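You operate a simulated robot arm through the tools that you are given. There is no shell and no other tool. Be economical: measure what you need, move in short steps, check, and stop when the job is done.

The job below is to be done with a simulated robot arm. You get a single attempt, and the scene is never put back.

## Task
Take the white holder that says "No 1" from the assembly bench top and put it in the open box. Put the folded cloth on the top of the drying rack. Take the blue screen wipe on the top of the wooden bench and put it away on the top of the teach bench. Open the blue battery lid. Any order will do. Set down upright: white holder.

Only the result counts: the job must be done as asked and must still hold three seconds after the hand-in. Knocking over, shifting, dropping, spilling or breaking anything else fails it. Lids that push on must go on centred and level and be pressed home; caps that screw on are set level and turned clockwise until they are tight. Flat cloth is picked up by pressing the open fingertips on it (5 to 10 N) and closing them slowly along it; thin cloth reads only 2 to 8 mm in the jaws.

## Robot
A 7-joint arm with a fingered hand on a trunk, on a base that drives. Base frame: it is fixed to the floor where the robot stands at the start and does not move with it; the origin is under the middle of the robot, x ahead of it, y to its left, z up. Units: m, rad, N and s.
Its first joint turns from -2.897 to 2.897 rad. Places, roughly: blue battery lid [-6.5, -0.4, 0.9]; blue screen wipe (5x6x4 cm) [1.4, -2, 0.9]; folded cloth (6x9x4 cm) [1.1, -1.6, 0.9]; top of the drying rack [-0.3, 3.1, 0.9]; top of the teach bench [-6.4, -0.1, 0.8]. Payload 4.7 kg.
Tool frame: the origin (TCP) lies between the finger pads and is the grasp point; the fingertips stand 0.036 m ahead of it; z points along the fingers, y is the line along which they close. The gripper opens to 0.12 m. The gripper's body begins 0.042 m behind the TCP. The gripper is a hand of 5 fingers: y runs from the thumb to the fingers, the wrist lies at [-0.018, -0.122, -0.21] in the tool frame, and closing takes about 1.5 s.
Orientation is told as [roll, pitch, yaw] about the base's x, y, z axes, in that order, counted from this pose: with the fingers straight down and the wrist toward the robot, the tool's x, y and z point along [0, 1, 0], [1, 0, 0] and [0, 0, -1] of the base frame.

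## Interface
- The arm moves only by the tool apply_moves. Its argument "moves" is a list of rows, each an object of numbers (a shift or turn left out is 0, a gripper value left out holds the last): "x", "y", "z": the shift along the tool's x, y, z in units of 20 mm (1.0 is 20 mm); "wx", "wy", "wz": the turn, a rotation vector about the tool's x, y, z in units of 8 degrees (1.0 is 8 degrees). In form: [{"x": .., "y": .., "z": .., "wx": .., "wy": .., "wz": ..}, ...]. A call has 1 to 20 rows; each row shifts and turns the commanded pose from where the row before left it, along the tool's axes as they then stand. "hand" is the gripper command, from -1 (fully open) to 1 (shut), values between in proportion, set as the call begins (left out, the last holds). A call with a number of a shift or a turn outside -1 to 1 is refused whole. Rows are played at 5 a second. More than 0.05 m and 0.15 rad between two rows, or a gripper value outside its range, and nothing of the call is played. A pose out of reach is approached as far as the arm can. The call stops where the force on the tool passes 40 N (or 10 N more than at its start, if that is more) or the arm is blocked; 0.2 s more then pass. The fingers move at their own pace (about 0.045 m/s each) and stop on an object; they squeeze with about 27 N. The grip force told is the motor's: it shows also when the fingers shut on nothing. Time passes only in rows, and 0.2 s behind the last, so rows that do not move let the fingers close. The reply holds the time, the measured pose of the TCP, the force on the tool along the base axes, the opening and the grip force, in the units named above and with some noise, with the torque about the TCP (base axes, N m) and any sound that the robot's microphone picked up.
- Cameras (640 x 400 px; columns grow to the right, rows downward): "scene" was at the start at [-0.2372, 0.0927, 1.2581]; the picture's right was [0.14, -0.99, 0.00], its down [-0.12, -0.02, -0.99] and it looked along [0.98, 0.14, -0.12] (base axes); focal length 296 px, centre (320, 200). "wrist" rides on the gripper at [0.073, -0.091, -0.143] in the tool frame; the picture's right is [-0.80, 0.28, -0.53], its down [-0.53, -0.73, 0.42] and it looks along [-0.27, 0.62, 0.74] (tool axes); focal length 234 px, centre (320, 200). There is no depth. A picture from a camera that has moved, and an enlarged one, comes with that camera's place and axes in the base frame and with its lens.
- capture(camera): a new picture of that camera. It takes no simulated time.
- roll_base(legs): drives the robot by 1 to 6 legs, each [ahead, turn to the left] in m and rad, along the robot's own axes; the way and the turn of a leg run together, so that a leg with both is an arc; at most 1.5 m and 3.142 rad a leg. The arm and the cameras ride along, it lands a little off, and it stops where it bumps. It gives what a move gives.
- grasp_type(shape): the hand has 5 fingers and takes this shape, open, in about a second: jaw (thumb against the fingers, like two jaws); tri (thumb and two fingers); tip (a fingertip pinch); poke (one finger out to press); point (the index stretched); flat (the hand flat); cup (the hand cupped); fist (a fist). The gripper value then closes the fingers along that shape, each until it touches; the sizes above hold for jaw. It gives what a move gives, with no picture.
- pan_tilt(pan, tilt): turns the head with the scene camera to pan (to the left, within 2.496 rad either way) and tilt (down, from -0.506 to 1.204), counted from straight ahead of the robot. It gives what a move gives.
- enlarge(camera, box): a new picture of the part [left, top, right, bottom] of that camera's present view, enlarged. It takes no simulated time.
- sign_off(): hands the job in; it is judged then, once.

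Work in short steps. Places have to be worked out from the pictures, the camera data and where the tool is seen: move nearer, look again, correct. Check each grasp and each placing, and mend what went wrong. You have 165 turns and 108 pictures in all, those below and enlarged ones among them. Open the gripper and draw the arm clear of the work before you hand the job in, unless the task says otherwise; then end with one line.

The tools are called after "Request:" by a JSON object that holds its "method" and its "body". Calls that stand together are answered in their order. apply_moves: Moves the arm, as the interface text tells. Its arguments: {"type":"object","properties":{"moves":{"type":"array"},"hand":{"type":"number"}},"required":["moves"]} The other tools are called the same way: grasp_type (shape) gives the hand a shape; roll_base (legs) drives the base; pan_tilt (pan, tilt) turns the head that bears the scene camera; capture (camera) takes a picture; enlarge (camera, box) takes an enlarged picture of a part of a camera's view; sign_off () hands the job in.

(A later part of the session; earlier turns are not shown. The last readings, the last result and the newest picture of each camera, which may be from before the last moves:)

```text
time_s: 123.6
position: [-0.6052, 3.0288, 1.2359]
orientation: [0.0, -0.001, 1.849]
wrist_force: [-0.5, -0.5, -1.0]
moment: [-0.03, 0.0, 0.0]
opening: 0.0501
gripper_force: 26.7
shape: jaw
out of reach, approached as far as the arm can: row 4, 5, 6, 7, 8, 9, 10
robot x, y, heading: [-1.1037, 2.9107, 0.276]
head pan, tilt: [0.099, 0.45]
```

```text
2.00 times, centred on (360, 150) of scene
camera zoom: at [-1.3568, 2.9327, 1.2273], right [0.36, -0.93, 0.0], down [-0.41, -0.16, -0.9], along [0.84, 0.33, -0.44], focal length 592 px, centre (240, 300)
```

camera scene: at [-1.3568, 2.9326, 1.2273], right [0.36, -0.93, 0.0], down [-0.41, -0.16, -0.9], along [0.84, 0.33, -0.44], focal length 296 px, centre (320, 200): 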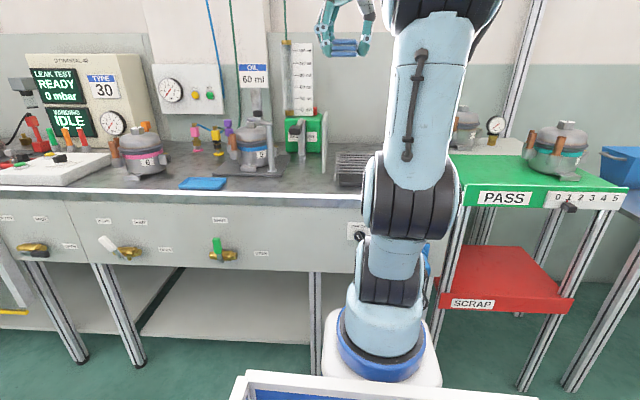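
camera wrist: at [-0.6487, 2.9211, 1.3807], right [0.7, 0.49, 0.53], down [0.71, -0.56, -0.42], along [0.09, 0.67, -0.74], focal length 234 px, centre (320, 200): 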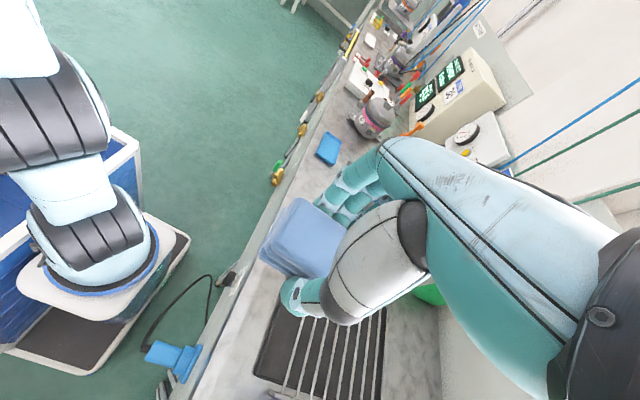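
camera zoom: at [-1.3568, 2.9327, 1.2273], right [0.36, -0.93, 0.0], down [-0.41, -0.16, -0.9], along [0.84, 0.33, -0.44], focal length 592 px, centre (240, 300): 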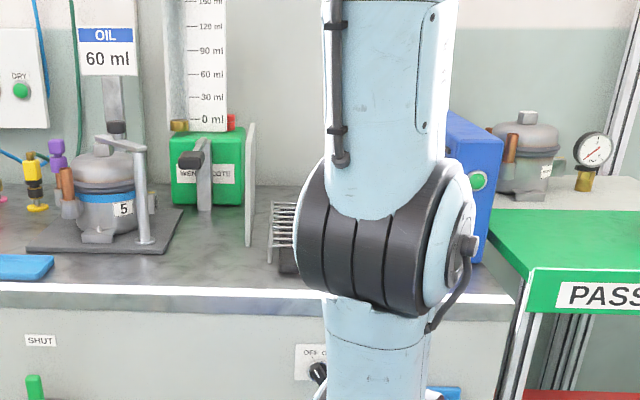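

With this wrist yaw, the right side is out of reach. I turn the hand back 90° (wrist toward the robot), which also gives a better view and narrower side clearance.

Request:
{"method": "apply_moves", "body": {"moves": [{"y": 1}, {"y": 1}, {"y": 1}, {"wz": 0.94}, {"wz": 0.94}, {"wz": 0.94}, {"wz": 0.94}, {"wz": 0.94}, {"wz": 0.94}, {"wz": 0.94}, {"wz": 0.94}, {"wz": 0.94}, {"wz": 0.94}, {"wz": 0.94}, {"wz": 0.94}, {}]}}

Request:
{"method": "capture", "body": {"camera": "wrist"}}

```text
time_s: 127.0
position: [-0.6203, 3.087, 1.2364]
orientation: [0.001, -0.001, 0.272]
wrist_force: [0.0, -0.7, -0.8]
moment: [0.01, 0.01, -0.01]
opening: 0.0499
gripper_force: 26.6
shape: jaw
robot x, y, heading: [-1.1075, 2.9132, 0.275]
head pan, tilt: [0.099, 0.45]
```

```text
72 pictures are left
camera wrist: at [-0.7281, 3.1315, 1.3809], right [0.49, -0.7, 0.53], down [-0.56, -0.71, -0.42], along [0.67, -0.09, -0.74], focal length 234 px, centre (320, 200)
```

wrist: 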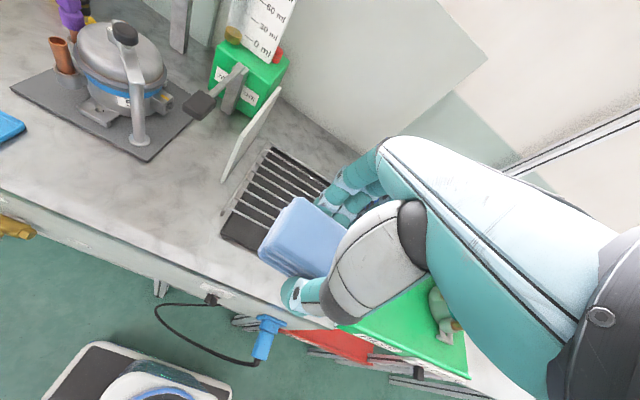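

Clear view of the rack: centre ≈ (-0.38, 3.12), with the plate on its left and the blue box on its right. I move over it, stopping at z≈1.06.

Request:
{"method": "apply_moves", "body": {"moves": [{"x": -0.15, "y": 0.97, "z": 0.73}, {"x": -0.15, "y": 0.97, "z": 0.73}, {"x": -0.15, "y": 0.97, "z": 0.73}, {"x": -0.15, "y": 0.97, "z": 0.73}, {"x": -0.15, "y": 0.97, "z": 0.73}, {"x": -0.15, "y": 0.97, "z": 0.73}, {"x": -0.15, "y": 0.97, "z": 0.73}, {"x": -0.15, "y": 0.97, "z": 0.73}, {"x": -0.15, "y": 0.97, "z": 0.73}, {"x": -0.15, "y": 0.97, "z": 0.73}, {"x": -0.15, "y": 0.97, "z": 0.73}, {"x": -0.15, "y": 0.97, "z": 0.73}, {}]}}

Request:
{"method": "capture", "body": {"camera": "wrist"}}

Request:
{"method": "capture", "body": {"camera": "scene"}}

```text
time_s: 129.8
position: [-0.3894, 3.1153, 1.0606]
orientation: [0.0, 0.001, 0.272]
wrist_force: [0.5, -0.3, -0.9]
moment: [0.03, 0.0, 0.0]
opening: 0.0502
gripper_force: 27.4
shape: jaw
robot x, y, heading: [-1.1077, 2.9105, 0.277]
head pan, tilt: [0.099, 0.45]
```

```text
71 pictures are left
camera wrist: at [-0.4957, 3.1598, 1.2051], right [0.49, -0.7, 0.53], down [-0.56, -0.71, -0.42], along [0.67, -0.09, -0.74], focal length 234 px, centre (320, 200)
```

wrist: 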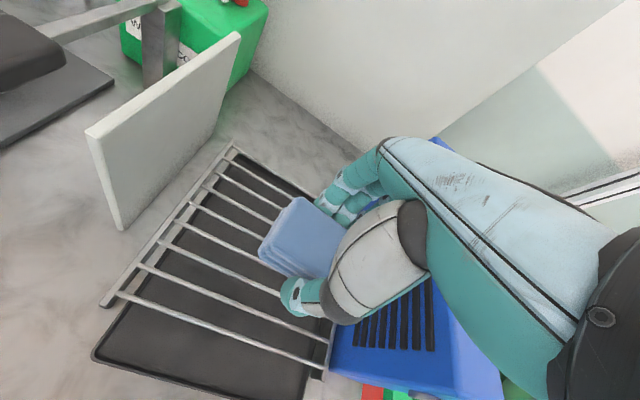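

```text
70 pictures are left
camera scene: at [-1.3568, 2.9327, 1.2273], right [0.36, -0.93, 0.0], down [-0.41, -0.16, -0.9], along [0.84, 0.33, -0.44], focal length 296 px, centre (320, 200)
```

scene: 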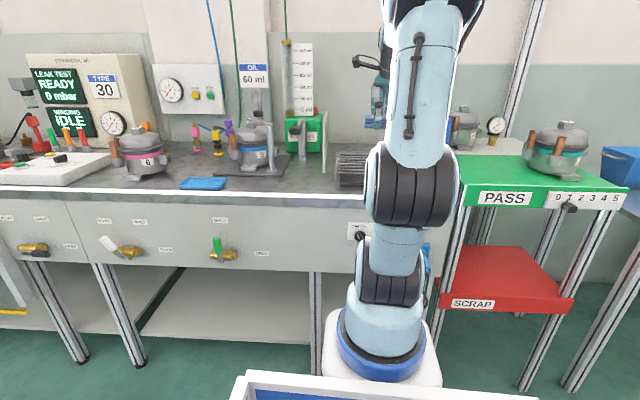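

Slat area centre computes to (-0.34, 3.127). I shift 4.5 cm deeper and lower to z≈0.95.

Request:
{"method": "apply_moves", "body": {"moves": [{"y": 1}, {"y": 1}, {"y": 0.3, "z": 0.5}, {"z": 1}, {"z": 1}, {"z": 1}, {"z": 1}, {"z": 1}, {}]}}

Request:
{"method": "capture", "body": {"camera": "wrist"}}

```text
time_s: 131.8
position: [-0.3432, 3.1266, 0.9502]
orientation: [-0.001, 0.0, 0.274]
wrist_force: [-0.2, -0.3, -1.2]
moment: [0.02, 0.05, 0.01]
opening: 0.0499
gripper_force: 27.0
shape: jaw
robot x, y, heading: [-1.1025, 2.9109, 0.272]
head pan, tilt: [0.099, 0.45]
```

```text
69 pictures are left
camera wrist: at [-0.45, 3.1714, 1.0945], right [0.49, -0.7, 0.53], down [-0.56, -0.71, -0.42], along [0.67, -0.09, -0.74], focal length 234 px, centre (320, 200)
```

wrist: 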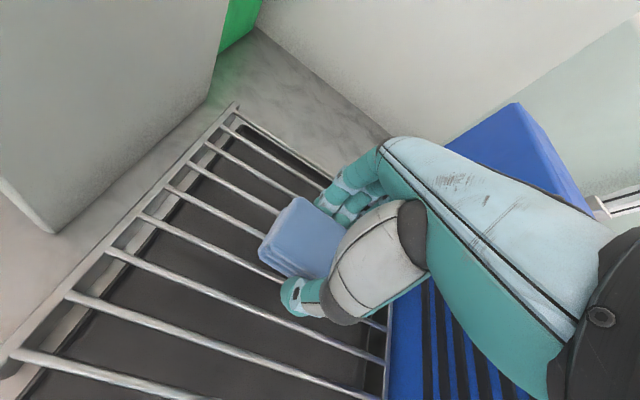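

Placement looks central. I lower in small steps until contact.

Request:
{"method": "apply_moves", "body": {"moves": [{"z": 0.3}, {"z": 0.3}, {"z": 0.2}, {"z": 0.2}, {}]}}

```text
time_s: 133.0
position: [-0.3442, 3.1285, 0.9323]
orientation: [-0.001, -0.001, 0.274]
wrist_force: [-0.6, -0.1, -1.0]
moment: [0.0, 0.0, 0.0]
opening: 0.05
gripper_force: 27.0
shape: jaw
robot x, y, heading: [-1.1005, 2.9102, 0.276]
head pan, tilt: [0.099, 0.45]
```

Request:
{"method": "apply_moves", "body": {"moves": [{"z": 0.15}, {"z": 0.15}, {"z": 0.15}, {}]}}

```text
time_s: 134.0
position: [-0.3438, 3.1268, 0.9266]
orientation: [0.0, -0.008, 0.275]
wrist_force: [-3.5, -0.5, 32.1]
moment: [-0.13, 0.79, 0.04]
opening: 0.0516
gripper_force: 26.8
shape: jaw
robot x, y, heading: [-1.1071, 2.9081, 0.279]
head pan, tilt: [0.099, 0.45]
```

Contact. I back off 2 mm and release.

Request:
{"method": "apply_moves", "body": {"moves": [{"z": -0.15}, {}]}}

Request:
{"method": "apply_moves", "body": {"hand": -0.6, "moves": [{}, {}, {}, {}, {}, {}, {}]}}

Request:
{"method": "capture", "body": {"camera": "wrist"}}

```text
time_s: 134.6
position: [-0.3433, 3.1275, 0.9268]
orientation: [0.001, -0.004, 0.274]
wrist_force: [4.6, 0.7, 27.8]
moment: [0.13, -0.29, 0.14]
opening: 0.0515
gripper_force: 26.6
shape: jaw
robot x, y, heading: [-1.1053, 2.9145, 0.269]
head pan, tilt: [0.099, 0.45]
```

```text
time_s: 136.2
position: [-0.345, 3.1269, 0.9265]
orientation: [0.0, -0.003, 0.275]
wrist_force: [10.9, 3.2, 36.4]
moment: [0.01, 1.07, -0.1]
opening: 0.082
gripper_force: 0.1
shape: jaw
robot x, y, heading: [-1.1071, 2.9095, 0.276]
head pan, tilt: [0.099, 0.45]
```

```text
68 pictures are left
camera wrist: at [-0.4513, 3.1721, 1.0711], right [0.48, -0.7, 0.53], down [-0.56, -0.71, -0.43], along [0.67, -0.09, -0.74], focal length 234 px, centre (320, 200)
```

wrist: 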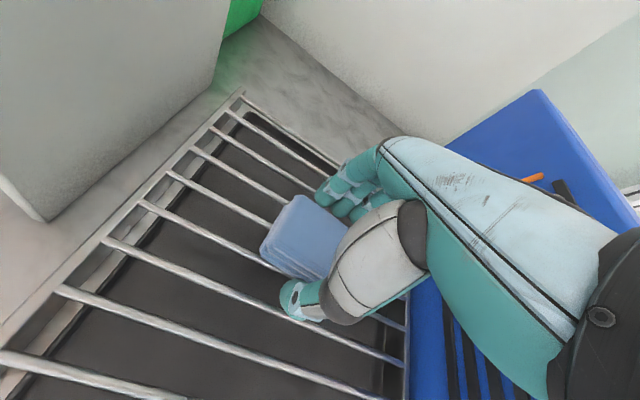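

The hand is pressing on a bar (thumb tip on a slat). I lift straight up in small steps.

Request:
{"method": "apply_moves", "body": {"moves": [{"z": -0.25}, {"z": -0.25}, {"z": -0.25}, {}]}}

Request:
{"method": "capture", "body": {"camera": "wrist"}}

```text
time_s: 137.2
position: [-0.3452, 3.1273, 0.9396]
orientation: [0.001, 0.001, 0.274]
wrist_force: [0.8, -0.2, -0.4]
moment: [0.0, 0.01, 0.0]
opening: 0.0958
gripper_force: 0.1
shape: jaw
robot x, y, heading: [-1.104, 2.9117, 0.278]
head pan, tilt: [0.099, 0.45]
```

```text
67 pictures are left
camera wrist: at [-0.4513, 3.1728, 1.084], right [0.49, -0.7, 0.52], down [-0.56, -0.71, -0.42], along [0.67, -0.09, -0.74], focal length 234 px, centre (320, 200)
```

wrist: 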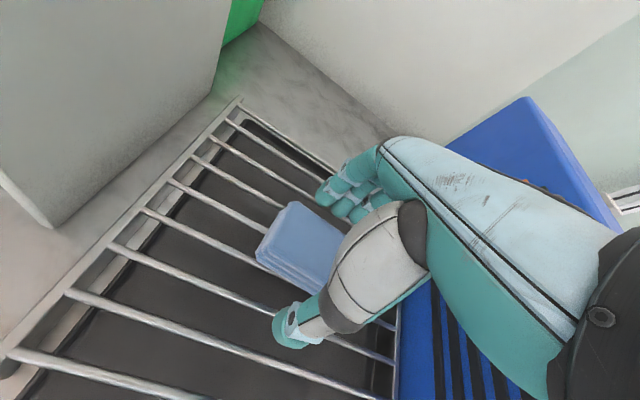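

Freed, and the cloth sits on the bars. I raise fully and check.

Request:
{"method": "apply_moves", "body": {"hand": -1, "moves": [{"z": -0.5}, {"z": -0.7}, {"z": -1}, {"z": -1}, {"z": -1}, {"z": -1}, {"z": -1}, {"z": -1}, {"z": -1}, {"z": -1}, {"z": -1}, {"z": -1}, {"z": -1}, {"z": -1}, {"z": -1}, {}]}}

Request:
{"method": "capture", "body": {"camera": "wrist"}}

```text
time_s: 140.6
position: [-0.3451, 3.1282, 1.2244]
orientation: [0.001, -0.001, 0.273]
wrist_force: [-0.3, 0.8, 0.8]
moment: [0.01, 0.0, 0.0]
opening: 0.1198
gripper_force: 0.1
shape: jaw
robot x, y, heading: [-1.1074, 2.9129, 0.276]
head pan, tilt: [0.099, 0.45]
```

```text
66 pictures are left
camera wrist: at [-0.451, 3.1723, 1.3688], right [0.49, -0.7, 0.53], down [-0.56, -0.71, -0.42], along [0.67, -0.09, -0.74], focal length 234 px, centre (320, 200)
```

wrist: 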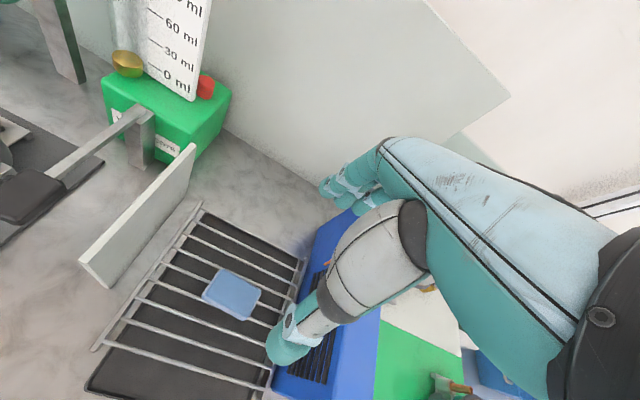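

Cloth rests on the rack. I retract the arm and drive back toward the wooden bench for the wipe.

Request:
{"method": "apply_moves", "body": {"moves": [{"y": -1}, {"y": -1}, {"y": -1}, {"y": -1}, {"y": -1}, {"y": -1}, {"y": -1}, {"y": -1}, {"y": -1}, {"y": -1}, {"y": -1}, {"y": -1}, {"y": -1}, {"y": -1}, {}]}}

Request:
{"method": "roll_base", "body": {"legs": [[-0.3, 0], [0, -1.521], [1.5, 0], [1.5, 0], [1.5, 0], [0.6, 0]]}}

```text
time_s: 143.8
position: [-0.6134, 3.0516, 1.2242]
orientation: [0.002, 0.0, 0.275]
wrist_force: [0.4, -0.1, -0.7]
moment: [0.0, 0.01, 0.03]
opening: 0.1196
gripper_force: 0.1
shape: jaw
robot x, y, heading: [-1.101, 2.9115, 0.277]
head pan, tilt: [0.099, 0.45]
```

```text
time_s: 173.4
position: [0.4018, -2.4282, 1.2233]
orientation: [-0.001, 0.0, -1.227]
wrist_force: [-0.5, 0.9, 0.1]
moment: [0.0, -0.01, 0.01]
opening: 0.1197
gripper_force: 0.0
shape: jaw
robot x, y, heading: [0.2286, -1.947, -1.224]
head pan, tilt: [0.099, 0.45]
```

Now at (0.23, -1.95); I advance a little, turn to face the bench and close in.

Request:
{"method": "roll_base", "body": {"legs": [[0.22, 0], [0, 1.504], [0.3, 0]]}}

Request:
{"method": "pan_tilt", "body": {"pan": -0.05, "tilt": 0.5}}

Request:
{"method": "capture", "body": {"camera": "scene"}}

Request:
{"method": "capture", "body": {"camera": "wrist"}}

```text
time_s: 180.4
position: [1.09, -1.9429, 1.2243]
orientation: [-0.002, 0.0, 0.26]
wrist_force: [-0.7, 0.0, -0.7]
moment: [0.01, -0.02, 0.02]
opening: 0.1196
gripper_force: 0.0
shape: jaw
robot x, y, heading: [0.5959, -2.0753, 0.262]
head pan, tilt: [0.099, 0.45]
```

```text
time_s: 181.1
position: [1.0895, -1.9443, 1.2247]
orientation: [0.0, 0.0, 0.257]
wrist_force: [0.2, 0.3, 0.1]
moment: [0.01, 0.02, 0.01]
opening: 0.1199
gripper_force: 0.0
shape: jaw
robot x, y, heading: [0.5954, -2.0759, 0.257]
head pan, tilt: [-0.051, 0.499]
```

```text
65 pictures are left
camera scene: at [0.3478, -2.0649, 1.2228], right [0.21, -0.98, 0.0], down [-0.47, -0.1, -0.88], along [0.86, 0.18, -0.48], focal length 296 px, centre (320, 200)
```

scene: 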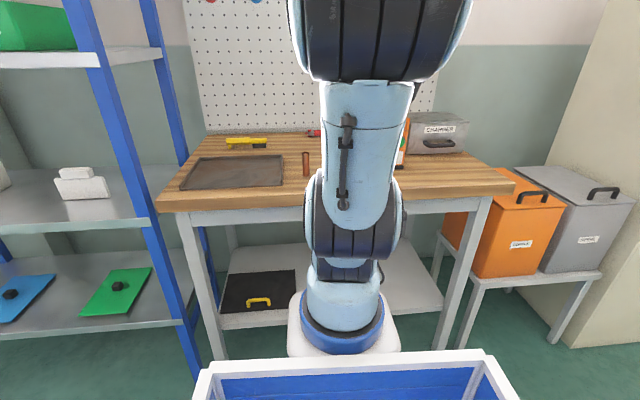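

```text
64 pictures are left
camera wrist: at [0.9843, -1.8977, 1.3684], right [0.48, -0.71, 0.53], down [-0.57, -0.7, -0.42], along [0.67, -0.1, -0.74], focal length 234 px, centre (320, 200)
```

wrist: 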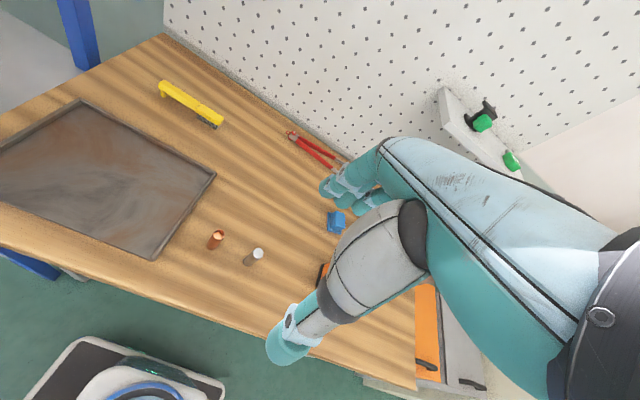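

The wipe is near (1.41, -2.04), just behind the tall orange device, with the CHARGER case to its right. I approach with the wrist on the left (yaw −90°) so the hand clears the device.

Request:
{"method": "apply_moves", "body": {"moves": [{"x": -0.44, "y": 0.92}, {"x": -0.44, "y": 0.92}, {"x": -0.44, "y": 0.92}, {"x": -0.44, "y": 0.92}, {"x": -0.44, "y": 0.92}, {"x": -0.44, "y": 0.92}, {"x": -0.44, "y": 0.92}, {"x": -0.44, "y": 0.92}, {"x": -0.44, "y": 0.92}, {"x": -0.44, "y": 0.92}, {"x": -0.44, "y": 0.92}, {"x": -0.44, "y": 0.92}, {"x": -0.44, "y": 0.92}, {}]}}

Request:
{"method": "apply_moves", "body": {"moves": [{"wz": 0.94}, {"wz": 0.94}, {"wz": 0.94}, {"wz": 0.94}, {"wz": 0.94}, {"wz": 0.94}, {"wz": 0.94}, {"wz": 0.94}, {"wz": 0.94}, {"wz": 0.94}, {"wz": 0.94}, {"wz": 0.94}, {}]}}

Request:
{"method": "capture", "body": {"camera": "wrist"}}

```text
time_s: 184.1
position: [1.3505, -1.9932, 1.2242]
orientation: [0.0, 0.0, 0.259]
wrist_force: [-0.5, -0.5, 1.0]
moment: [-0.03, 0.02, -0.02]
opening: 0.1199
gripper_force: 0.1
shape: jaw
robot x, y, heading: [0.5964, -2.0778, 0.259]
head pan, tilt: [-0.051, 0.499]
```

```text
time_s: 186.9
position: [1.3511, -1.9945, 1.2241]
orientation: [-0.003, -0.001, -1.319]
wrist_force: [0.3, -0.6, 0.8]
moment: [-0.02, -0.03, -0.01]
opening: 0.1197
gripper_force: 0.0
shape: jaw
robot x, y, heading: [0.5967, -2.0743, 0.26]
head pan, tilt: [-0.051, 0.499]
```

```text
63 pictures are left
camera wrist: at [1.3992, -1.8876, 1.3682], right [-0.71, -0.47, 0.53], down [-0.7, 0.58, -0.42], along [-0.1, -0.67, -0.74], focal length 234 px, centre (320, 200)
```

wrist: 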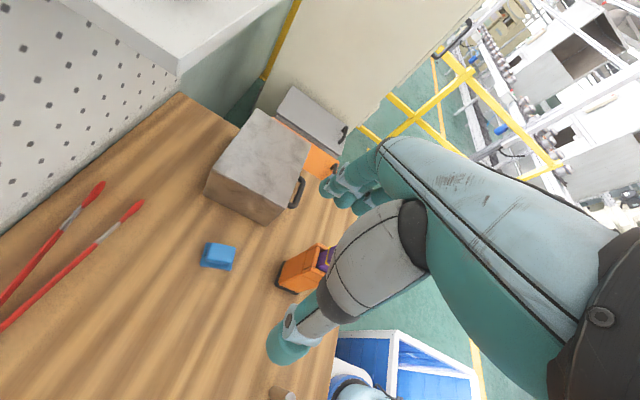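

I zoom on the wipe to get its corners and heading.

Request:
{"method": "enlarge", "body": {"camera": "wrist", "box": [150, 150, 350, 310]}}

```text
2.50 times, centred on (250, 230) of wrist
camera zoom: at [1.3992, -1.8876, 1.3682], right [-0.71, -0.47, 0.53], down [-0.7, 0.58, -0.42], along [-0.1, -0.67, -0.74], focal length 585 px, centre (495, 125)
```

zoom: 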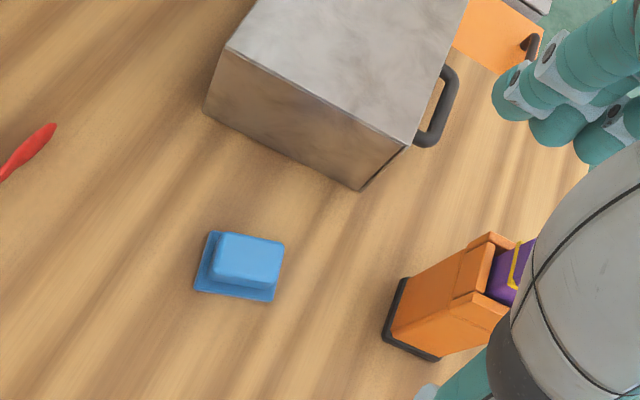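

Wipe centre ≈ (1.417, -2.042), its short axis along about −56°. I align yaw to −0.98, go above and descend to z≈1.0.

Request:
{"method": "apply_moves", "body": {"hand": -0.6, "moves": [{"x": 0.66, "y": 0.78}, {"x": 0.66, "y": 0.78}, {"x": 0.66, "y": 0.78}, {"x": 0.66, "y": 0.78}, {"wz": -0.82}, {"wz": -0.82}, {"wz": -0.82}, {"z": 1}, {"z": 1}, {"z": 1}, {"z": 1}, {"z": 1}, {"z": 1}, {"z": 1}, {"z": 1}, {}]}}

Request:
{"method": "capture", "body": {"camera": "wrist"}}

```text
time_s: 190.3
position: [1.4176, -2.0424, 1.0637]
orientation: [-0.001, 0.002, -0.973]
wrist_force: [-0.1, 0.6, -0.1]
moment: [0.01, 0.03, -0.02]
opening: 0.0965
gripper_force: 0.0
shape: jaw
robot x, y, heading: [0.5948, -2.08, 0.257]
head pan, tilt: [-0.051, 0.499]
```

```text
61 pictures are left
camera wrist: at [1.4266, -1.9256, 1.2082], right [-0.51, -0.68, 0.53], down [-0.85, 0.31, -0.42], along [0.13, -0.66, -0.74], focal length 234 px, centre (320, 200)
```

wrist: 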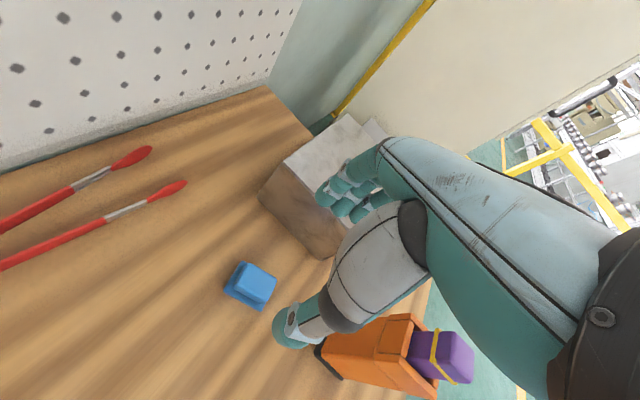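

Aligned; 5 cm clearance to the charger case. I descend to z≈0.93.

Request:
{"method": "apply_moves", "body": {"moves": [{"z": 1}, {"z": 1}, {"z": 1}, {"z": 1}, {"z": 1}, {"z": 1}, {"z": 0.6}, {}]}}

Request:
{"method": "capture", "body": {"camera": "wrist"}}

```text
time_s: 192.1
position: [1.4165, -2.0403, 0.9324]
orientation: [0.001, -0.001, -0.974]
wrist_force: [0.2, 0.1, -0.7]
moment: [-0.04, 0.01, 0.01]
opening: 0.0962
gripper_force: 0.1
shape: jaw
robot x, y, heading: [0.5992, -2.0754, 0.259]
head pan, tilt: [-0.051, 0.499]
```

```text
60 pictures are left
camera wrist: at [1.426, -1.9253, 1.077], right [-0.51, -0.68, 0.53], down [-0.85, 0.31, -0.42], along [0.13, -0.66, -0.74], focal length 234 px, centre (320, 200)
```

wrist: 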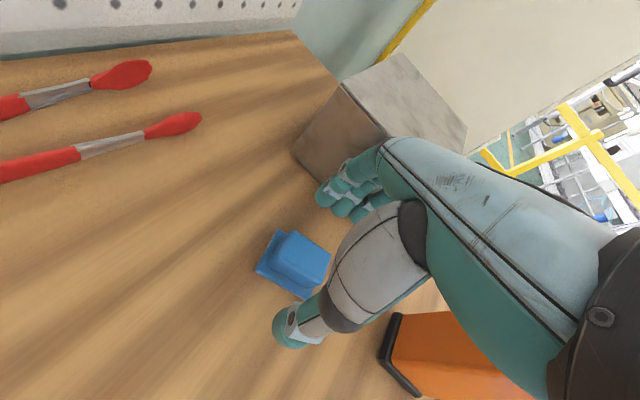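

Good. Down to z≈0.902 and close.

Request:
{"method": "apply_moves", "body": {"moves": [{"z": 0.5}, {"z": 0.5}, {"z": 0.5}, {}]}}

Request:
{"method": "apply_moves", "body": {"hand": 1, "moves": [{}, {}, {}, {}, {}, {}, {}, {}, {}, {}]}}

Request:
{"method": "capture", "body": {"camera": "wrist"}}

```text
time_s: 193.1
position: [1.4162, -2.0412, 0.9013]
orientation: [-0.001, -0.001, -0.975]
wrist_force: [0.3, 0.3, -0.4]
moment: [0.04, -0.01, 0.0]
opening: 0.0964
gripper_force: 0.0
shape: jaw
robot x, y, heading: [0.598, -2.082, 0.26]
head pan, tilt: [-0.051, 0.499]
```

```text
time_s: 195.3
position: [1.416, -2.0405, 0.9021]
orientation: [0.003, -0.001, -0.976]
wrist_force: [0.8, 2.1, 14.4]
moment: [-0.22, -0.12, -0.01]
opening: 0.0334
gripper_force: 26.8
shape: jaw
robot x, y, heading: [0.598, -2.0758, 0.258]
head pan, tilt: [-0.051, 0.499]
```

```text
59 pictures are left
camera wrist: at [1.4262, -1.9253, 1.0471], right [-0.51, -0.68, 0.52], down [-0.85, 0.31, -0.43], along [0.13, -0.66, -0.74], focal length 234 px, centre (320, 200)
```

wrist: 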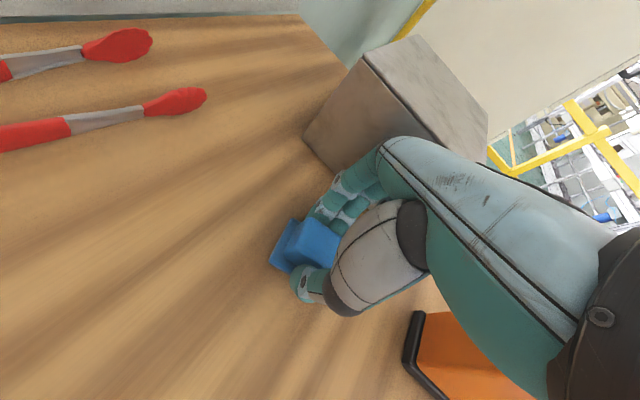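

Gripped on the block (33 mm). I lift straight up, watching it.

Request:
{"method": "apply_moves", "body": {"moves": [{"z": -0.3}, {"z": -0.5}, {"z": -1}, {"z": -1}, {"z": -1}, {"z": -1}, {"z": -1}, {"z": -1}, {"z": -1}, {"z": -1}, {"z": -1}, {"z": -1}, {"z": -1}, {"z": -1}, {"z": -1}, {"z": -1}, {}]}}

Request:
{"method": "capture", "body": {"camera": "wrist"}}

```text
time_s: 198.9
position: [1.418, -2.0418, 1.1967]
orientation: [0.0, -0.001, -0.974]
wrist_force: [0.2, -0.3, -0.2]
moment: [0.01, 0.02, 0.04]
opening: 0.0329
gripper_force: 27.3
shape: jaw
robot x, y, heading: [0.5974, -2.0749, 0.256]
head pan, tilt: [-0.051, 0.499]
```

```text
58 pictures are left
camera wrist: at [1.4285, -1.9252, 1.3415], right [-0.51, -0.68, 0.53], down [-0.85, 0.31, -0.42], along [0.13, -0.66, -0.74], focal length 234 px, centre (320, 200)
```

wrist: 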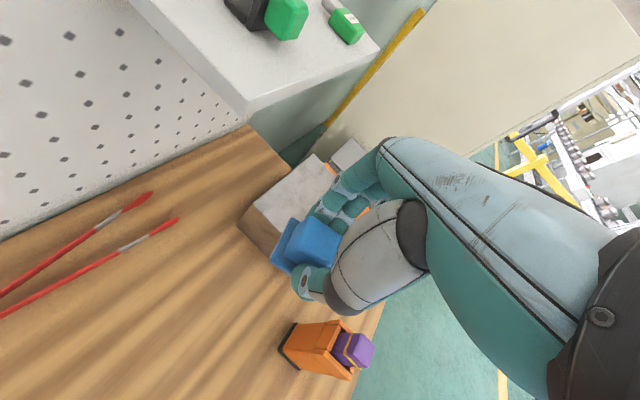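

Held. I retract over the free side of the bench, then turn the wrist back toward the robot.

Request:
{"method": "apply_moves", "body": {"moves": [{"x": -0.3, "y": -1, "z": -0.5}, {"x": -0.3, "y": -1, "z": -0.5}, {"x": -0.9, "y": -0.95, "z": -0.3}, {"x": -0.9, "y": -0.95, "z": -0.3}, {"x": -0.9, "y": -0.95, "z": -0.3}, {"x": -0.9, "y": -0.95, "z": -0.3}, {"x": -0.9, "y": -0.95, "z": -0.3}, {"x": -0.9, "y": -0.95, "z": -0.3}, {"x": -0.9, "y": -0.95}, {"x": -0.9, "y": -0.95}, {"x": -0.9, "y": -0.95}, {"x": -0.9, "y": -0.95}, {"x": -0.9, "y": -0.95}, {"x": -0.9, "y": -0.95}, {}]}}

Request:
{"method": "apply_moves", "body": {"moves": [{"wz": -0.88}, {"wz": -0.88}, {"wz": -0.88}, {"wz": -0.88}, {"wz": -0.88}, {"wz": -0.88}, {"wz": -0.88}, {"wz": -0.88}, {"wz": -0.88}, {"wz": -0.88}, {}]}}

Request:
{"method": "roll_base", "body": {"legs": [[-0.45, 0]]}}

Request:
{"method": "pan_tilt", "body": {"pan": -1.57, "tilt": 0.2}}

Request:
{"method": "capture", "body": {"camera": "scene"}}

```text
time_s: 202.1
position: [1.0777, -1.9479, 1.2555]
orientation: [0.0, 0.002, -0.971]
wrist_force: [-0.5, -0.5, -0.1]
moment: [0.02, 0.0, 0.01]
opening: 0.0324
gripper_force: 27.1
shape: jaw
robot x, y, heading: [0.5974, -2.0786, 0.258]
head pan, tilt: [-0.051, 0.499]
```

```text
time_s: 204.5
position: [1.0783, -1.9475, 1.253]
orientation: [0.002, 0.001, 0.257]
wrist_force: [-0.1, -0.4, -0.6]
moment: [-0.03, 0.01, -0.01]
opening: 0.0326
gripper_force: 26.8
shape: jaw
robot x, y, heading: [0.5979, -2.0808, 0.254]
head pan, tilt: [-0.051, 0.499]
```

```text
time_s: 207.2
position: [0.6368, -2.0638, 1.2542]
orientation: [-0.001, -0.001, 0.257]
wrist_force: [-0.2, -0.8, -0.4]
moment: [0.03, -0.04, -0.02]
opening: 0.0327
gripper_force: 26.7
shape: jaw
robot x, y, heading: [0.1599, -2.1907, 0.261]
head pan, tilt: [-0.051, 0.499]
```

```text
time_s: 208.8
position: [0.6373, -2.0638, 1.254]
orientation: [0.0, 0.0, 0.256]
wrist_force: [0.0, -0.5, -1.0]
moment: [-0.03, -0.02, 0.01]
opening: 0.0324
gripper_force: 27.2
shape: jaw
robot x, y, heading: [0.1537, -2.1917, 0.261]
head pan, tilt: [-1.571, 0.201]
```

```text
57 pictures are left
camera scene: at [-0.158, -2.291, 1.2505], right [-0.97, -0.26, 0.0], down [-0.05, 0.19, -0.98], along [0.25, -0.95, -0.2], focal length 296 px, centre (320, 200)
```

scene: 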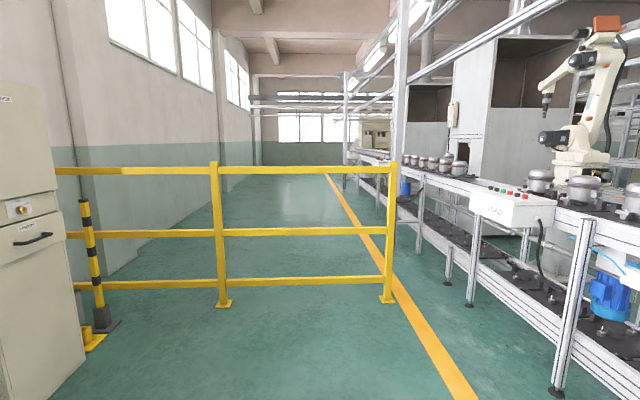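

A barrier closes this end, so I go round the conveyor at the other end. I drive up the aisle with the wipe held.

Request:
{"method": "roll_base", "body": {"legs": [[0, 1.65], [1.5, 0], [1.5, 0], [1.5, 0], [1.5, 0], [0.3, 0]]}}

Request:
{"method": "pan_tilt", "body": {"pan": 0.5, "tilt": 0.2}}

Request:
{"method": "capture", "body": {"camera": "scene"}}

Request:
{"method": "pan_tilt", "body": {"pan": 1.6, "tilt": 0.2}}

Request:
{"method": "capture", "body": {"camera": "scene"}}

```text
time_s: 243.0
position: [-2.3012, 4.1537, 1.2529]
orientation: [0.001, 0.0, 1.94]
wrist_force: [-0.4, -0.7, -0.3]
moment: [0.04, -0.01, 0.02]
opening: 0.0325
gripper_force: 26.5
shape: jaw
robot x, y, heading: [-2.1177, 3.6862, 1.944]
head pan, tilt: [-1.571, 0.201]
```

```text
time_s: 245.0
position: [-2.3031, 4.152, 1.2541]
orientation: [0.002, 0.001, 1.94]
wrist_force: [0.6, -0.5, -0.2]
moment: [-0.02, 0.0, 0.01]
opening: 0.0323
gripper_force: 27.0
shape: jaw
robot x, y, heading: [-2.1185, 3.6892, 1.941]
head pan, tilt: [0.499, 0.201]
```

```text
56 pictures are left
camera scene: at [-2.1426, 3.4136, 1.2505], right [0.64, 0.77, 0.0], down [0.15, -0.13, -0.98], along [-0.75, 0.63, -0.2], focal length 296 px, centre (320, 200)
```

scene: 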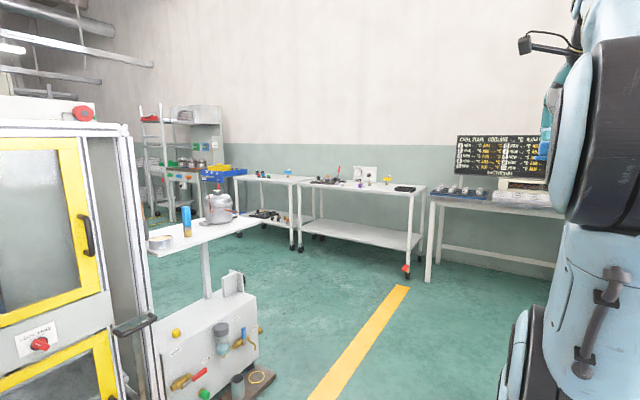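

```text
time_s: 246.3
position: [-2.303, 4.1533, 1.2534]
orientation: [0.001, 0.001, 1.941]
wrist_force: [0.2, -0.3, -0.5]
moment: [0.03, 0.0, 0.02]
opening: 0.0325
gripper_force: 27.0
shape: jaw
robot x, y, heading: [-2.1181, 3.6906, 1.941]
head pan, tilt: [1.6, 0.201]
```

```text
55 pictures are left
camera scene: at [-2.1571, 3.3172, 1.2505], right [-0.39, 0.92, 0.0], down [0.18, 0.08, -0.98], along [-0.9, -0.38, -0.2], focal length 296 px, centre (320, 200)
```

scene: 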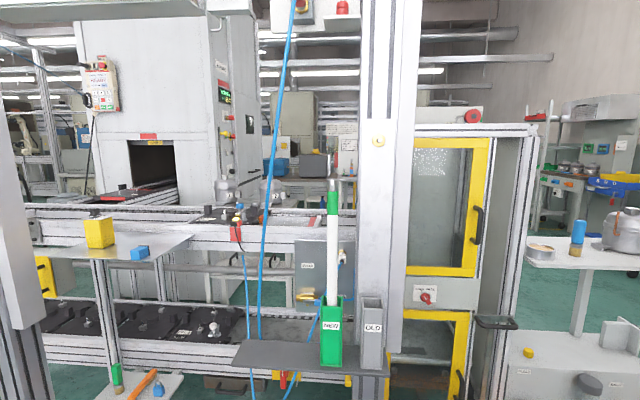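

The passage runs round the line's end at about 1.7 m width. I drive to its mouth, turn left and advance along it.

Request:
{"method": "roll_base", "body": {"legs": [[0, -0.075], [1.5, 0], [0, 1.571], [1.3, 0]]}}

Request:
{"method": "pan_tilt", "body": {"pan": 0.3, "tilt": 0.25}}

Request:
{"method": "capture", "body": {"camera": "scene"}}

```text
time_s: 264.3
position: [-4.2755, 4.5493, 1.2538]
orientation: [-0.001, 0.0, -2.816]
wrist_force: [0.4, -0.2, -0.5]
moment: [0.02, -0.01, 0.0]
opening: 0.0328
gripper_force: 26.7
shape: jaw
robot x, y, heading: [-3.8067, 4.7114, -2.811]
head pan, tilt: [1.6, 0.201]
```

```text
time_s: 265.8
position: [-4.2746, 4.5498, 1.2548]
orientation: [0.001, 0.0, -2.817]
wrist_force: [0.2, 0.2, 0.0]
moment: [-0.06, -0.02, 0.01]
opening: 0.0326
gripper_force: 26.6
shape: jaw
robot x, y, heading: [-3.8043, 4.7143, -2.814]
head pan, tilt: [0.3, 0.25]
```

```text
54 pictures are left
camera scene: at [-3.5407, 4.6892, 1.2459], right [-0.59, 0.81, 0.0], down [0.2, 0.15, -0.97], along [-0.78, -0.57, -0.25], focal length 296 px, centre (320, 200)
```

scene: 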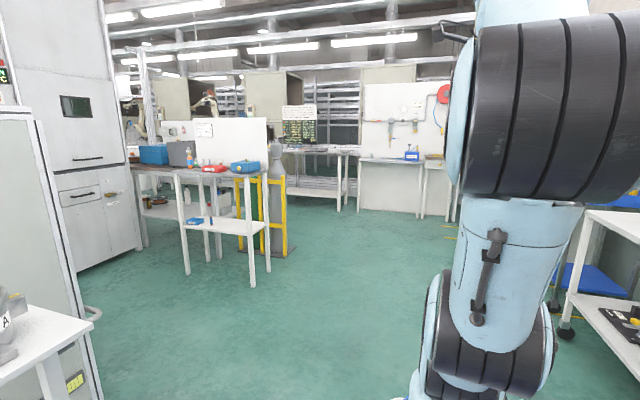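

The teach bench should be around pixel (190,155). Zoom there.

Request:
{"method": "enlarge", "body": {"camera": "scene", "box": [110, 90, 350, 290]}}

```text
2.00 times, centred on (230, 190) of scene
camera zoom: at [-3.5407, 4.6892, 1.2459], right [-0.59, 0.81, 0.0], down [0.2, 0.15, -0.97], along [-0.78, -0.57, -0.25], focal length 592 px, centre (500, 220)
```

zoom: 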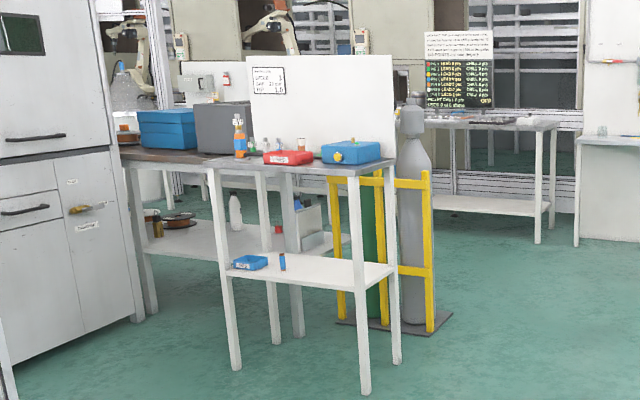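

That is a nearer bench; the target lies beyond, past the gas cylinders. I drive to (-6.4, 3.7) and turn to look along −y.

Request:
{"method": "roll_base", "body": {"legs": [[0, 0.04], [1.5, 0], [1.3, 0], [0, 1.45]]}}

Request:
{"method": "pan_tilt", "body": {"pan": 0.25, "tilt": 0.25}}

Request:
{"method": "capture", "body": {"camera": "scene"}}

```text
time_s: 283.3
position: [-6.3382, 3.2936, 1.2536]
orientation: [0.0, 0.0, -1.355]
wrist_force: [0.1, 0.1, -0.3]
moment: [0.03, 0.01, 0.01]
opening: 0.032
gripper_force: 26.7
shape: jaw
robot x, y, heading: [-6.4482, 3.7805, -1.358]
head pan, tilt: [0.3, 0.25]
```

```text
time_s: 284.0
position: [-6.3373, 3.2921, 1.2542]
orientation: [0.001, 0.001, -1.356]
wrist_force: [-0.3, 0.6, -1.1]
moment: [0.02, -0.01, 0.01]
opening: 0.032
gripper_force: 27.4
shape: jaw
robot x, y, heading: [-6.4473, 3.7756, -1.353]
head pan, tilt: [0.25, 0.25]
```

```text
52 pictures are left
camera scene: at [-6.3975, 4.0341, 1.2459], right [-0.89, -0.45, 0.0], down [-0.11, 0.22, -0.97], along [0.44, -0.87, -0.25], focal length 296 px, centre (320, 200)
```

scene: 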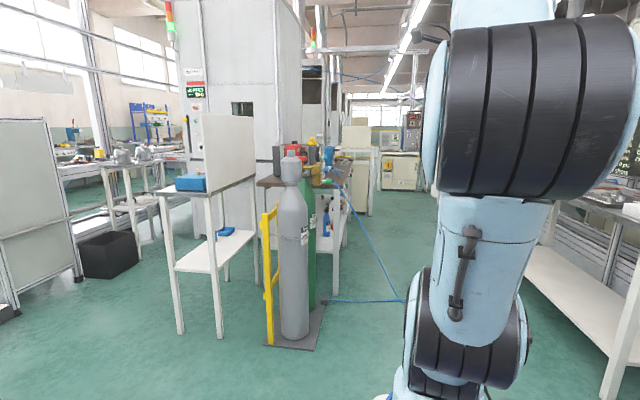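

The target direction is hidden behind the arm. I turn the base left and pan right to see past it.

Request:
{"method": "roll_base", "body": {"legs": [[0, 0.55]]}}

Request:
{"method": "pan_tilt", "body": {"pan": -0.7, "tilt": 0.25}}

Request:
{"method": "capture", "body": {"camera": "scene"}}

Request:
{"method": "enlarge", "body": {"camera": "scene", "box": [200, 100, 520, 300]}}

```text
time_s: 285.9
position: [-6.1032, 3.4183, 1.2539]
orientation: [0.001, -0.001, -0.813]
wrist_force: [-0.2, -0.4, -0.3]
moment: [0.0, 0.03, 0.01]
opening: 0.0323
gripper_force: 27.4
shape: jaw
robot x, y, heading: [-6.4485, 3.7753, -0.812]
head pan, tilt: [0.25, 0.25]
```

```text
time_s: 287.1
position: [-6.1026, 3.4182, 1.2547]
orientation: [0.001, 0.002, -0.813]
wrist_force: [-0.1, -0.3, -1.3]
moment: [-0.02, -0.01, 0.02]
opening: 0.0324
gripper_force: 26.8
shape: jaw
robot x, y, heading: [-6.4462, 3.7801, -0.808]
head pan, tilt: [-0.7, 0.25]
```

```text
51 pictures are left
camera scene: at [-6.6107, 3.9787, 1.2459], right [-1.0, -0.06, 0.0], down [-0.02, 0.25, -0.97], along [0.06, -0.97, -0.25], focal length 296 px, centre (320, 200)
```

scene: 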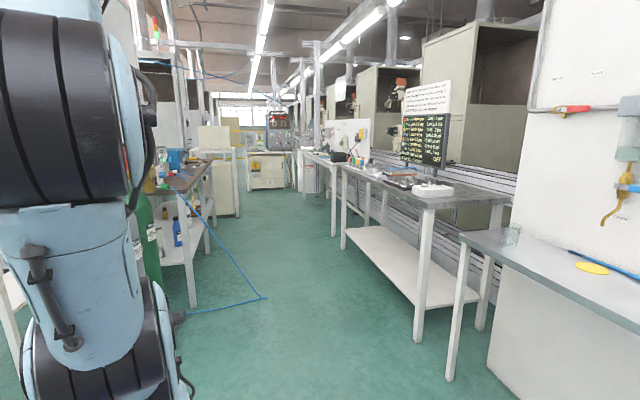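

```text
2.00 times, centred on (360, 200) of scene
camera zoom: at [-6.6107, 3.9787, 1.2459], right [-1.0, -0.06, 0.0], down [-0.02, 0.25, -0.97], along [0.06, -0.97, -0.25], focal length 592 px, centre (240, 200)
```

zoom: 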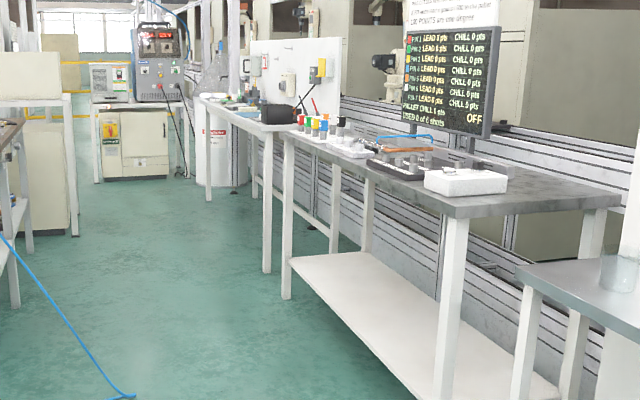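

The teach bench is the far-right bench with the white pendant board; the aisle is ~1.3 m wide, with a blue hose on the floor at left. I drive first to (-6.53, 2.0), keeping right of the hose.

Request:
{"method": "roll_base", "body": {"legs": [[0, -0.81], [1.5, 0], [0.25, 0]]}}

Request:
{"method": "enlarge", "body": {"camera": "scene", "box": [240, 60, 560, 260]}}

```text
time_s: 298.1
position: [-6.5866, 1.5439, 1.2536]
orientation: [0.002, 0.001, -1.64]
wrist_force: [-0.9, -0.2, 0.3]
moment: [-0.04, -0.02, -0.03]
opening: 0.032
gripper_force: 27.2
shape: jaw
robot x, y, heading: [-6.5569, 2.0427, -1.636]
head pan, tilt: [-0.7, 0.25]
```

```text
2.00 times, centred on (400, 160) of scene
camera zoom: at [-6.5187, 2.2967, 1.2459], right [-0.72, 0.69, 0.0], down [0.17, 0.18, -0.97], along [-0.67, -0.7, -0.25], focal length 592 px, centre (160, 280)
```

zoom: 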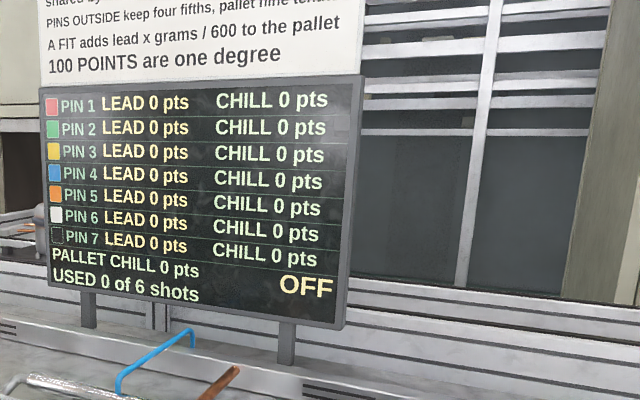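

On to the teach bench: turn slightly left, drive ~1.9 m and turn right to face it.

Request:
{"method": "roll_base", "body": {"legs": [[0, 0.42], [1.5, 0], [0.42, 0], [0, -1.6]]}}

Request:
{"method": "pan_tilt", "body": {"pan": 0.0, "tilt": 0.45}}

Request:
{"method": "capture", "body": {"camera": "scene"}}

Request:
{"method": "capture", "body": {"camera": "wrist"}}

```text
time_s: 312.7
position: [-6.3883, 0.1102, 1.2543]
orientation: [0.001, -0.002, -2.851]
wrist_force: [0.0, 0.7, -0.5]
moment: [-0.02, 0.0, 0.04]
opening: 0.0316
gripper_force: 27.0
shape: jaw
robot x, y, heading: [-5.9116, 0.2572, -2.849]
head pan, tilt: [-0.7, 0.25]
```

```text
time_s: 313.8
position: [-6.3887, 0.1113, 1.2537]
orientation: [0.001, -0.001, -2.849]
wrist_force: [-0.4, 0.3, -1.8]
moment: [0.04, 0.03, -0.01]
opening: 0.0315
gripper_force: 27.2
shape: jaw
robot x, y, heading: [-5.9131, 0.2616, -2.846]
head pan, tilt: [0.0, 0.45]
```

```text
48 pictures are left
camera scene: at [-5.6604, 0.2502, 1.2273], right [-0.29, 0.96, 0.0], down [0.42, 0.13, -0.9], along [-0.86, -0.26, -0.44], focal length 296 px, centre (320, 200)
```

scene: 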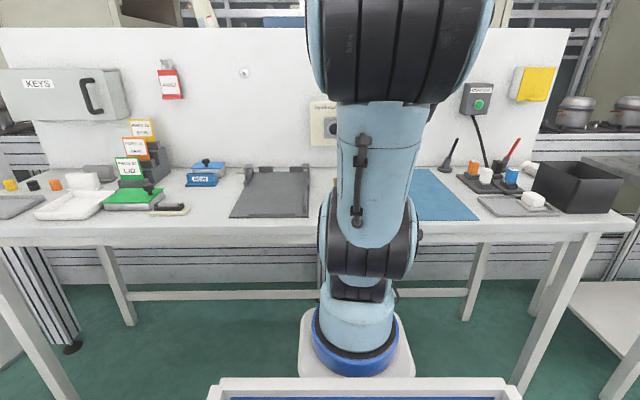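

```text
47 pictures are left
camera wrist: at [-6.2793, 0.0667, 1.3983], right [-0.5, 0.69, 0.53], down [0.55, 0.72, -0.42], along [-0.67, 0.08, -0.74], focal length 234 px, centre (320, 200)
```

wrist: 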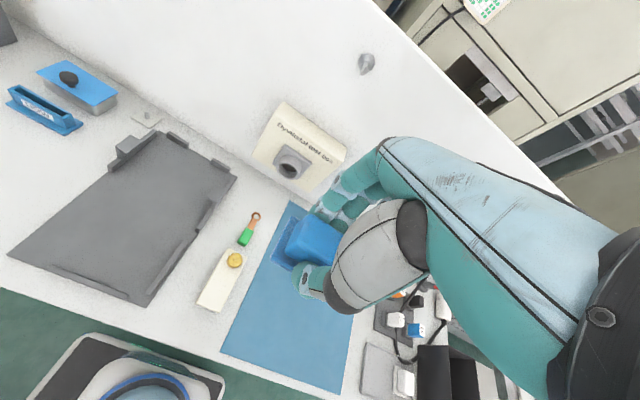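

The battery box "NEW" with its blue lid (black knob) is at about (-6.45, -0.42). For a free spot for the wipe I look at the bench's left part: I move the hand left 0.3 m.

Request:
{"method": "apply_moves", "body": {"moves": [{"x": 1}, {"x": 1}, {"x": 1}, {"x": 1}, {"x": 1}, {"x": 1}, {"x": 1}, {"x": 1}, {"x": 1}, {"x": 1}, {"x": 1}, {"x": 1}, {"x": 1}, {"x": 1}, {"x": 1}, {}]}}

Request:
{"method": "capture", "body": {"camera": "wrist"}}

Request:
{"method": "enlarge", "body": {"camera": "scene", "box": [20, 90, 340, 250]}}

```text
time_s: 317.2
position: [-6.3022, -0.1767, 1.2549]
orientation: [0.0, 0.0, -2.848]
wrist_force: [-0.4, -0.5, -1.1]
moment: [0.0, -0.01, -0.04]
opening: 0.0316
gripper_force: 26.8
shape: jaw
robot x, y, heading: [-5.9147, 0.2556, -2.846]
head pan, tilt: [0.0, 0.45]
```

```text
46 pictures are left
camera wrist: at [-6.1934, -0.221, 1.3995], right [-0.5, 0.69, 0.53], down [0.55, 0.72, -0.42], along [-0.67, 0.08, -0.74], focal length 234 px, centre (320, 200)
```

wrist: 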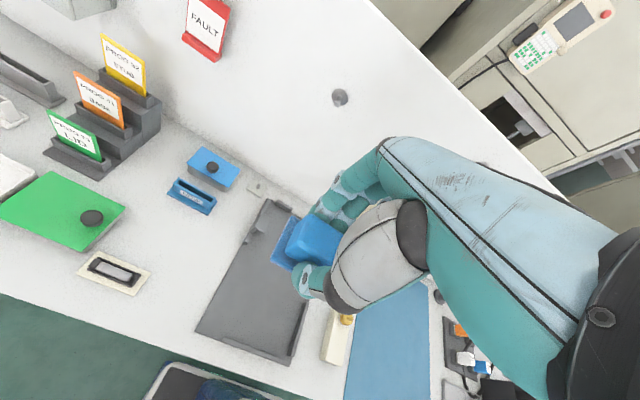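

```text
2.00 times, centred on (180, 170) of scene
camera zoom: at [-5.6604, 0.2501, 1.2273], right [-0.29, 0.96, 0.0], down [0.42, 0.13, -0.9], along [-0.86, -0.26, -0.44], focal length 592 px, centre (600, 260)
```

zoom: 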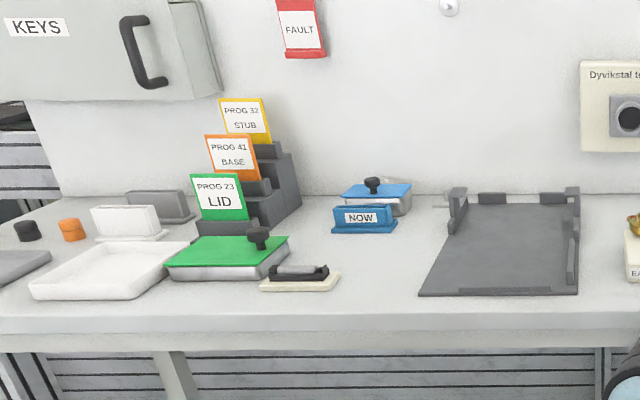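

A bare patch lies between the cream pad and the dark plate, around (-6.32, -0.265). I move there and lower to z≈0.93.

Request:
{"method": "apply_moves", "body": {"moves": [{"x": 1, "y": 0.53}, {"x": 1, "y": 0.53}, {"x": 1, "y": 0.53}, {"x": 0.95, "y": 0.53}, {"z": 1}, {"z": 1}, {"z": 1}, {"z": 1}, {"z": 1}, {"z": 1}, {"z": 1}, {"z": 1}, {"z": 1}, {"z": 1}, {"z": 1}, {"z": 1}, {"z": 1}, {"z": 1}, {"z": 1}, {}]}}

Request:
{"method": "capture", "body": {"camera": "wrist"}}

```text
time_s: 321.4
position: [-6.3191, -0.265, 0.9529]
orientation: [0.0, 0.0, -2.849]
wrist_force: [-0.5, 0.2, 0.1]
moment: [-0.01, 0.01, 0.01]
opening: 0.0316
gripper_force: 27.0
shape: jaw
robot x, y, heading: [-5.9125, 0.2557, -2.849]
head pan, tilt: [0.0, 0.45]
```

```text
44 pictures are left
camera wrist: at [-6.2097, -0.3082, 1.0976], right [-0.5, 0.69, 0.53], down [0.55, 0.72, -0.42], along [-0.67, 0.08, -0.74], focal length 234 px, centre (320, 200)
```

wrist: 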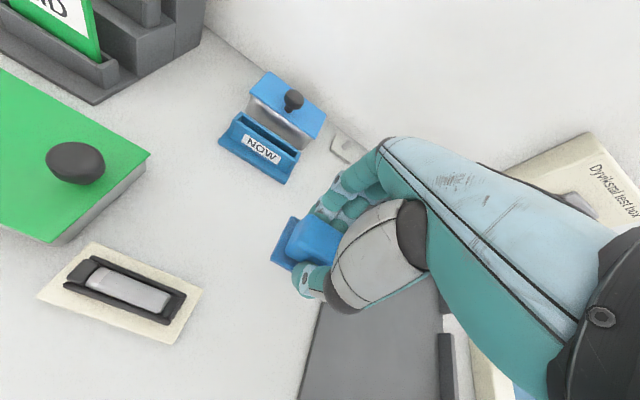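

The spot below (around px (265,274)) is clear. I lower further.

Request:
{"method": "apply_moves", "body": {"moves": [{"z": 0.8}, {"z": 0.8}, {"z": 0.8}, {"z": 0.6}, {"z": 0.4}, {"z": 0.3}, {"z": 0.3}, {"z": 0.3}, {}]}}

```text
time_s: 322.7
position: [-6.321, -0.2678, 0.8932]
orientation: [0.012, -0.008, -2.848]
wrist_force: [0.1, 0.9, 9.8]
moment: [-0.07, 0.25, -0.05]
opening: 0.0326
gripper_force: 26.9
shape: jaw
robot x, y, heading: [-5.9145, 0.261, -2.845]
head pan, tilt: [0.0, 0.45]
stopped in row 6: the force on the tool passed its limit (the readings are from after the stop); the commanded pose is now the measured one
```

Contact at z≈0.893 (bench at ~0.85), residual 10 N. I release part way and look.

Request:
{"method": "apply_moves", "body": {"hand": -0.4, "moves": [{}, {}, {}, {}, {}, {}, {}]}}

Request:
{"method": "capture", "body": {"camera": "wrist"}}

```text
time_s: 324.3
position: [-6.3207, -0.2672, 0.8925]
orientation: [0.01, -0.007, -2.85]
wrist_force: [-0.5, -0.2, -0.1]
moment: [-0.01, 0.01, 0.0]
opening: 0.0837
gripper_force: 0.0
shape: jaw
robot x, y, heading: [-5.9104, 0.255, -2.847]
head pan, tilt: [0.0, 0.45]
```

```text
43 pictures are left
camera wrist: at [-6.2111, -0.3093, 1.0357], right [-0.5, 0.7, 0.52], down [0.55, 0.72, -0.44], along [-0.67, 0.07, -0.74], focal length 234 px, centre (320, 200)
```

wrist: 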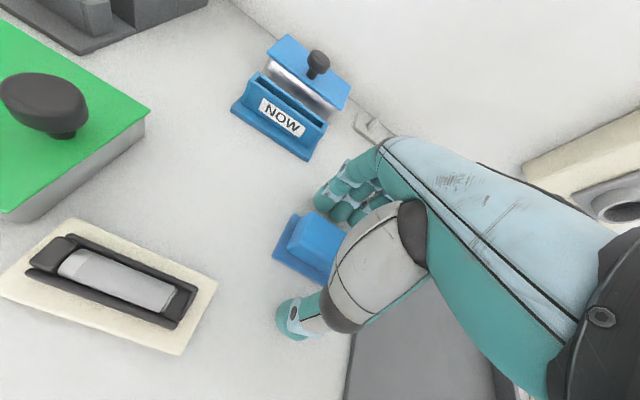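

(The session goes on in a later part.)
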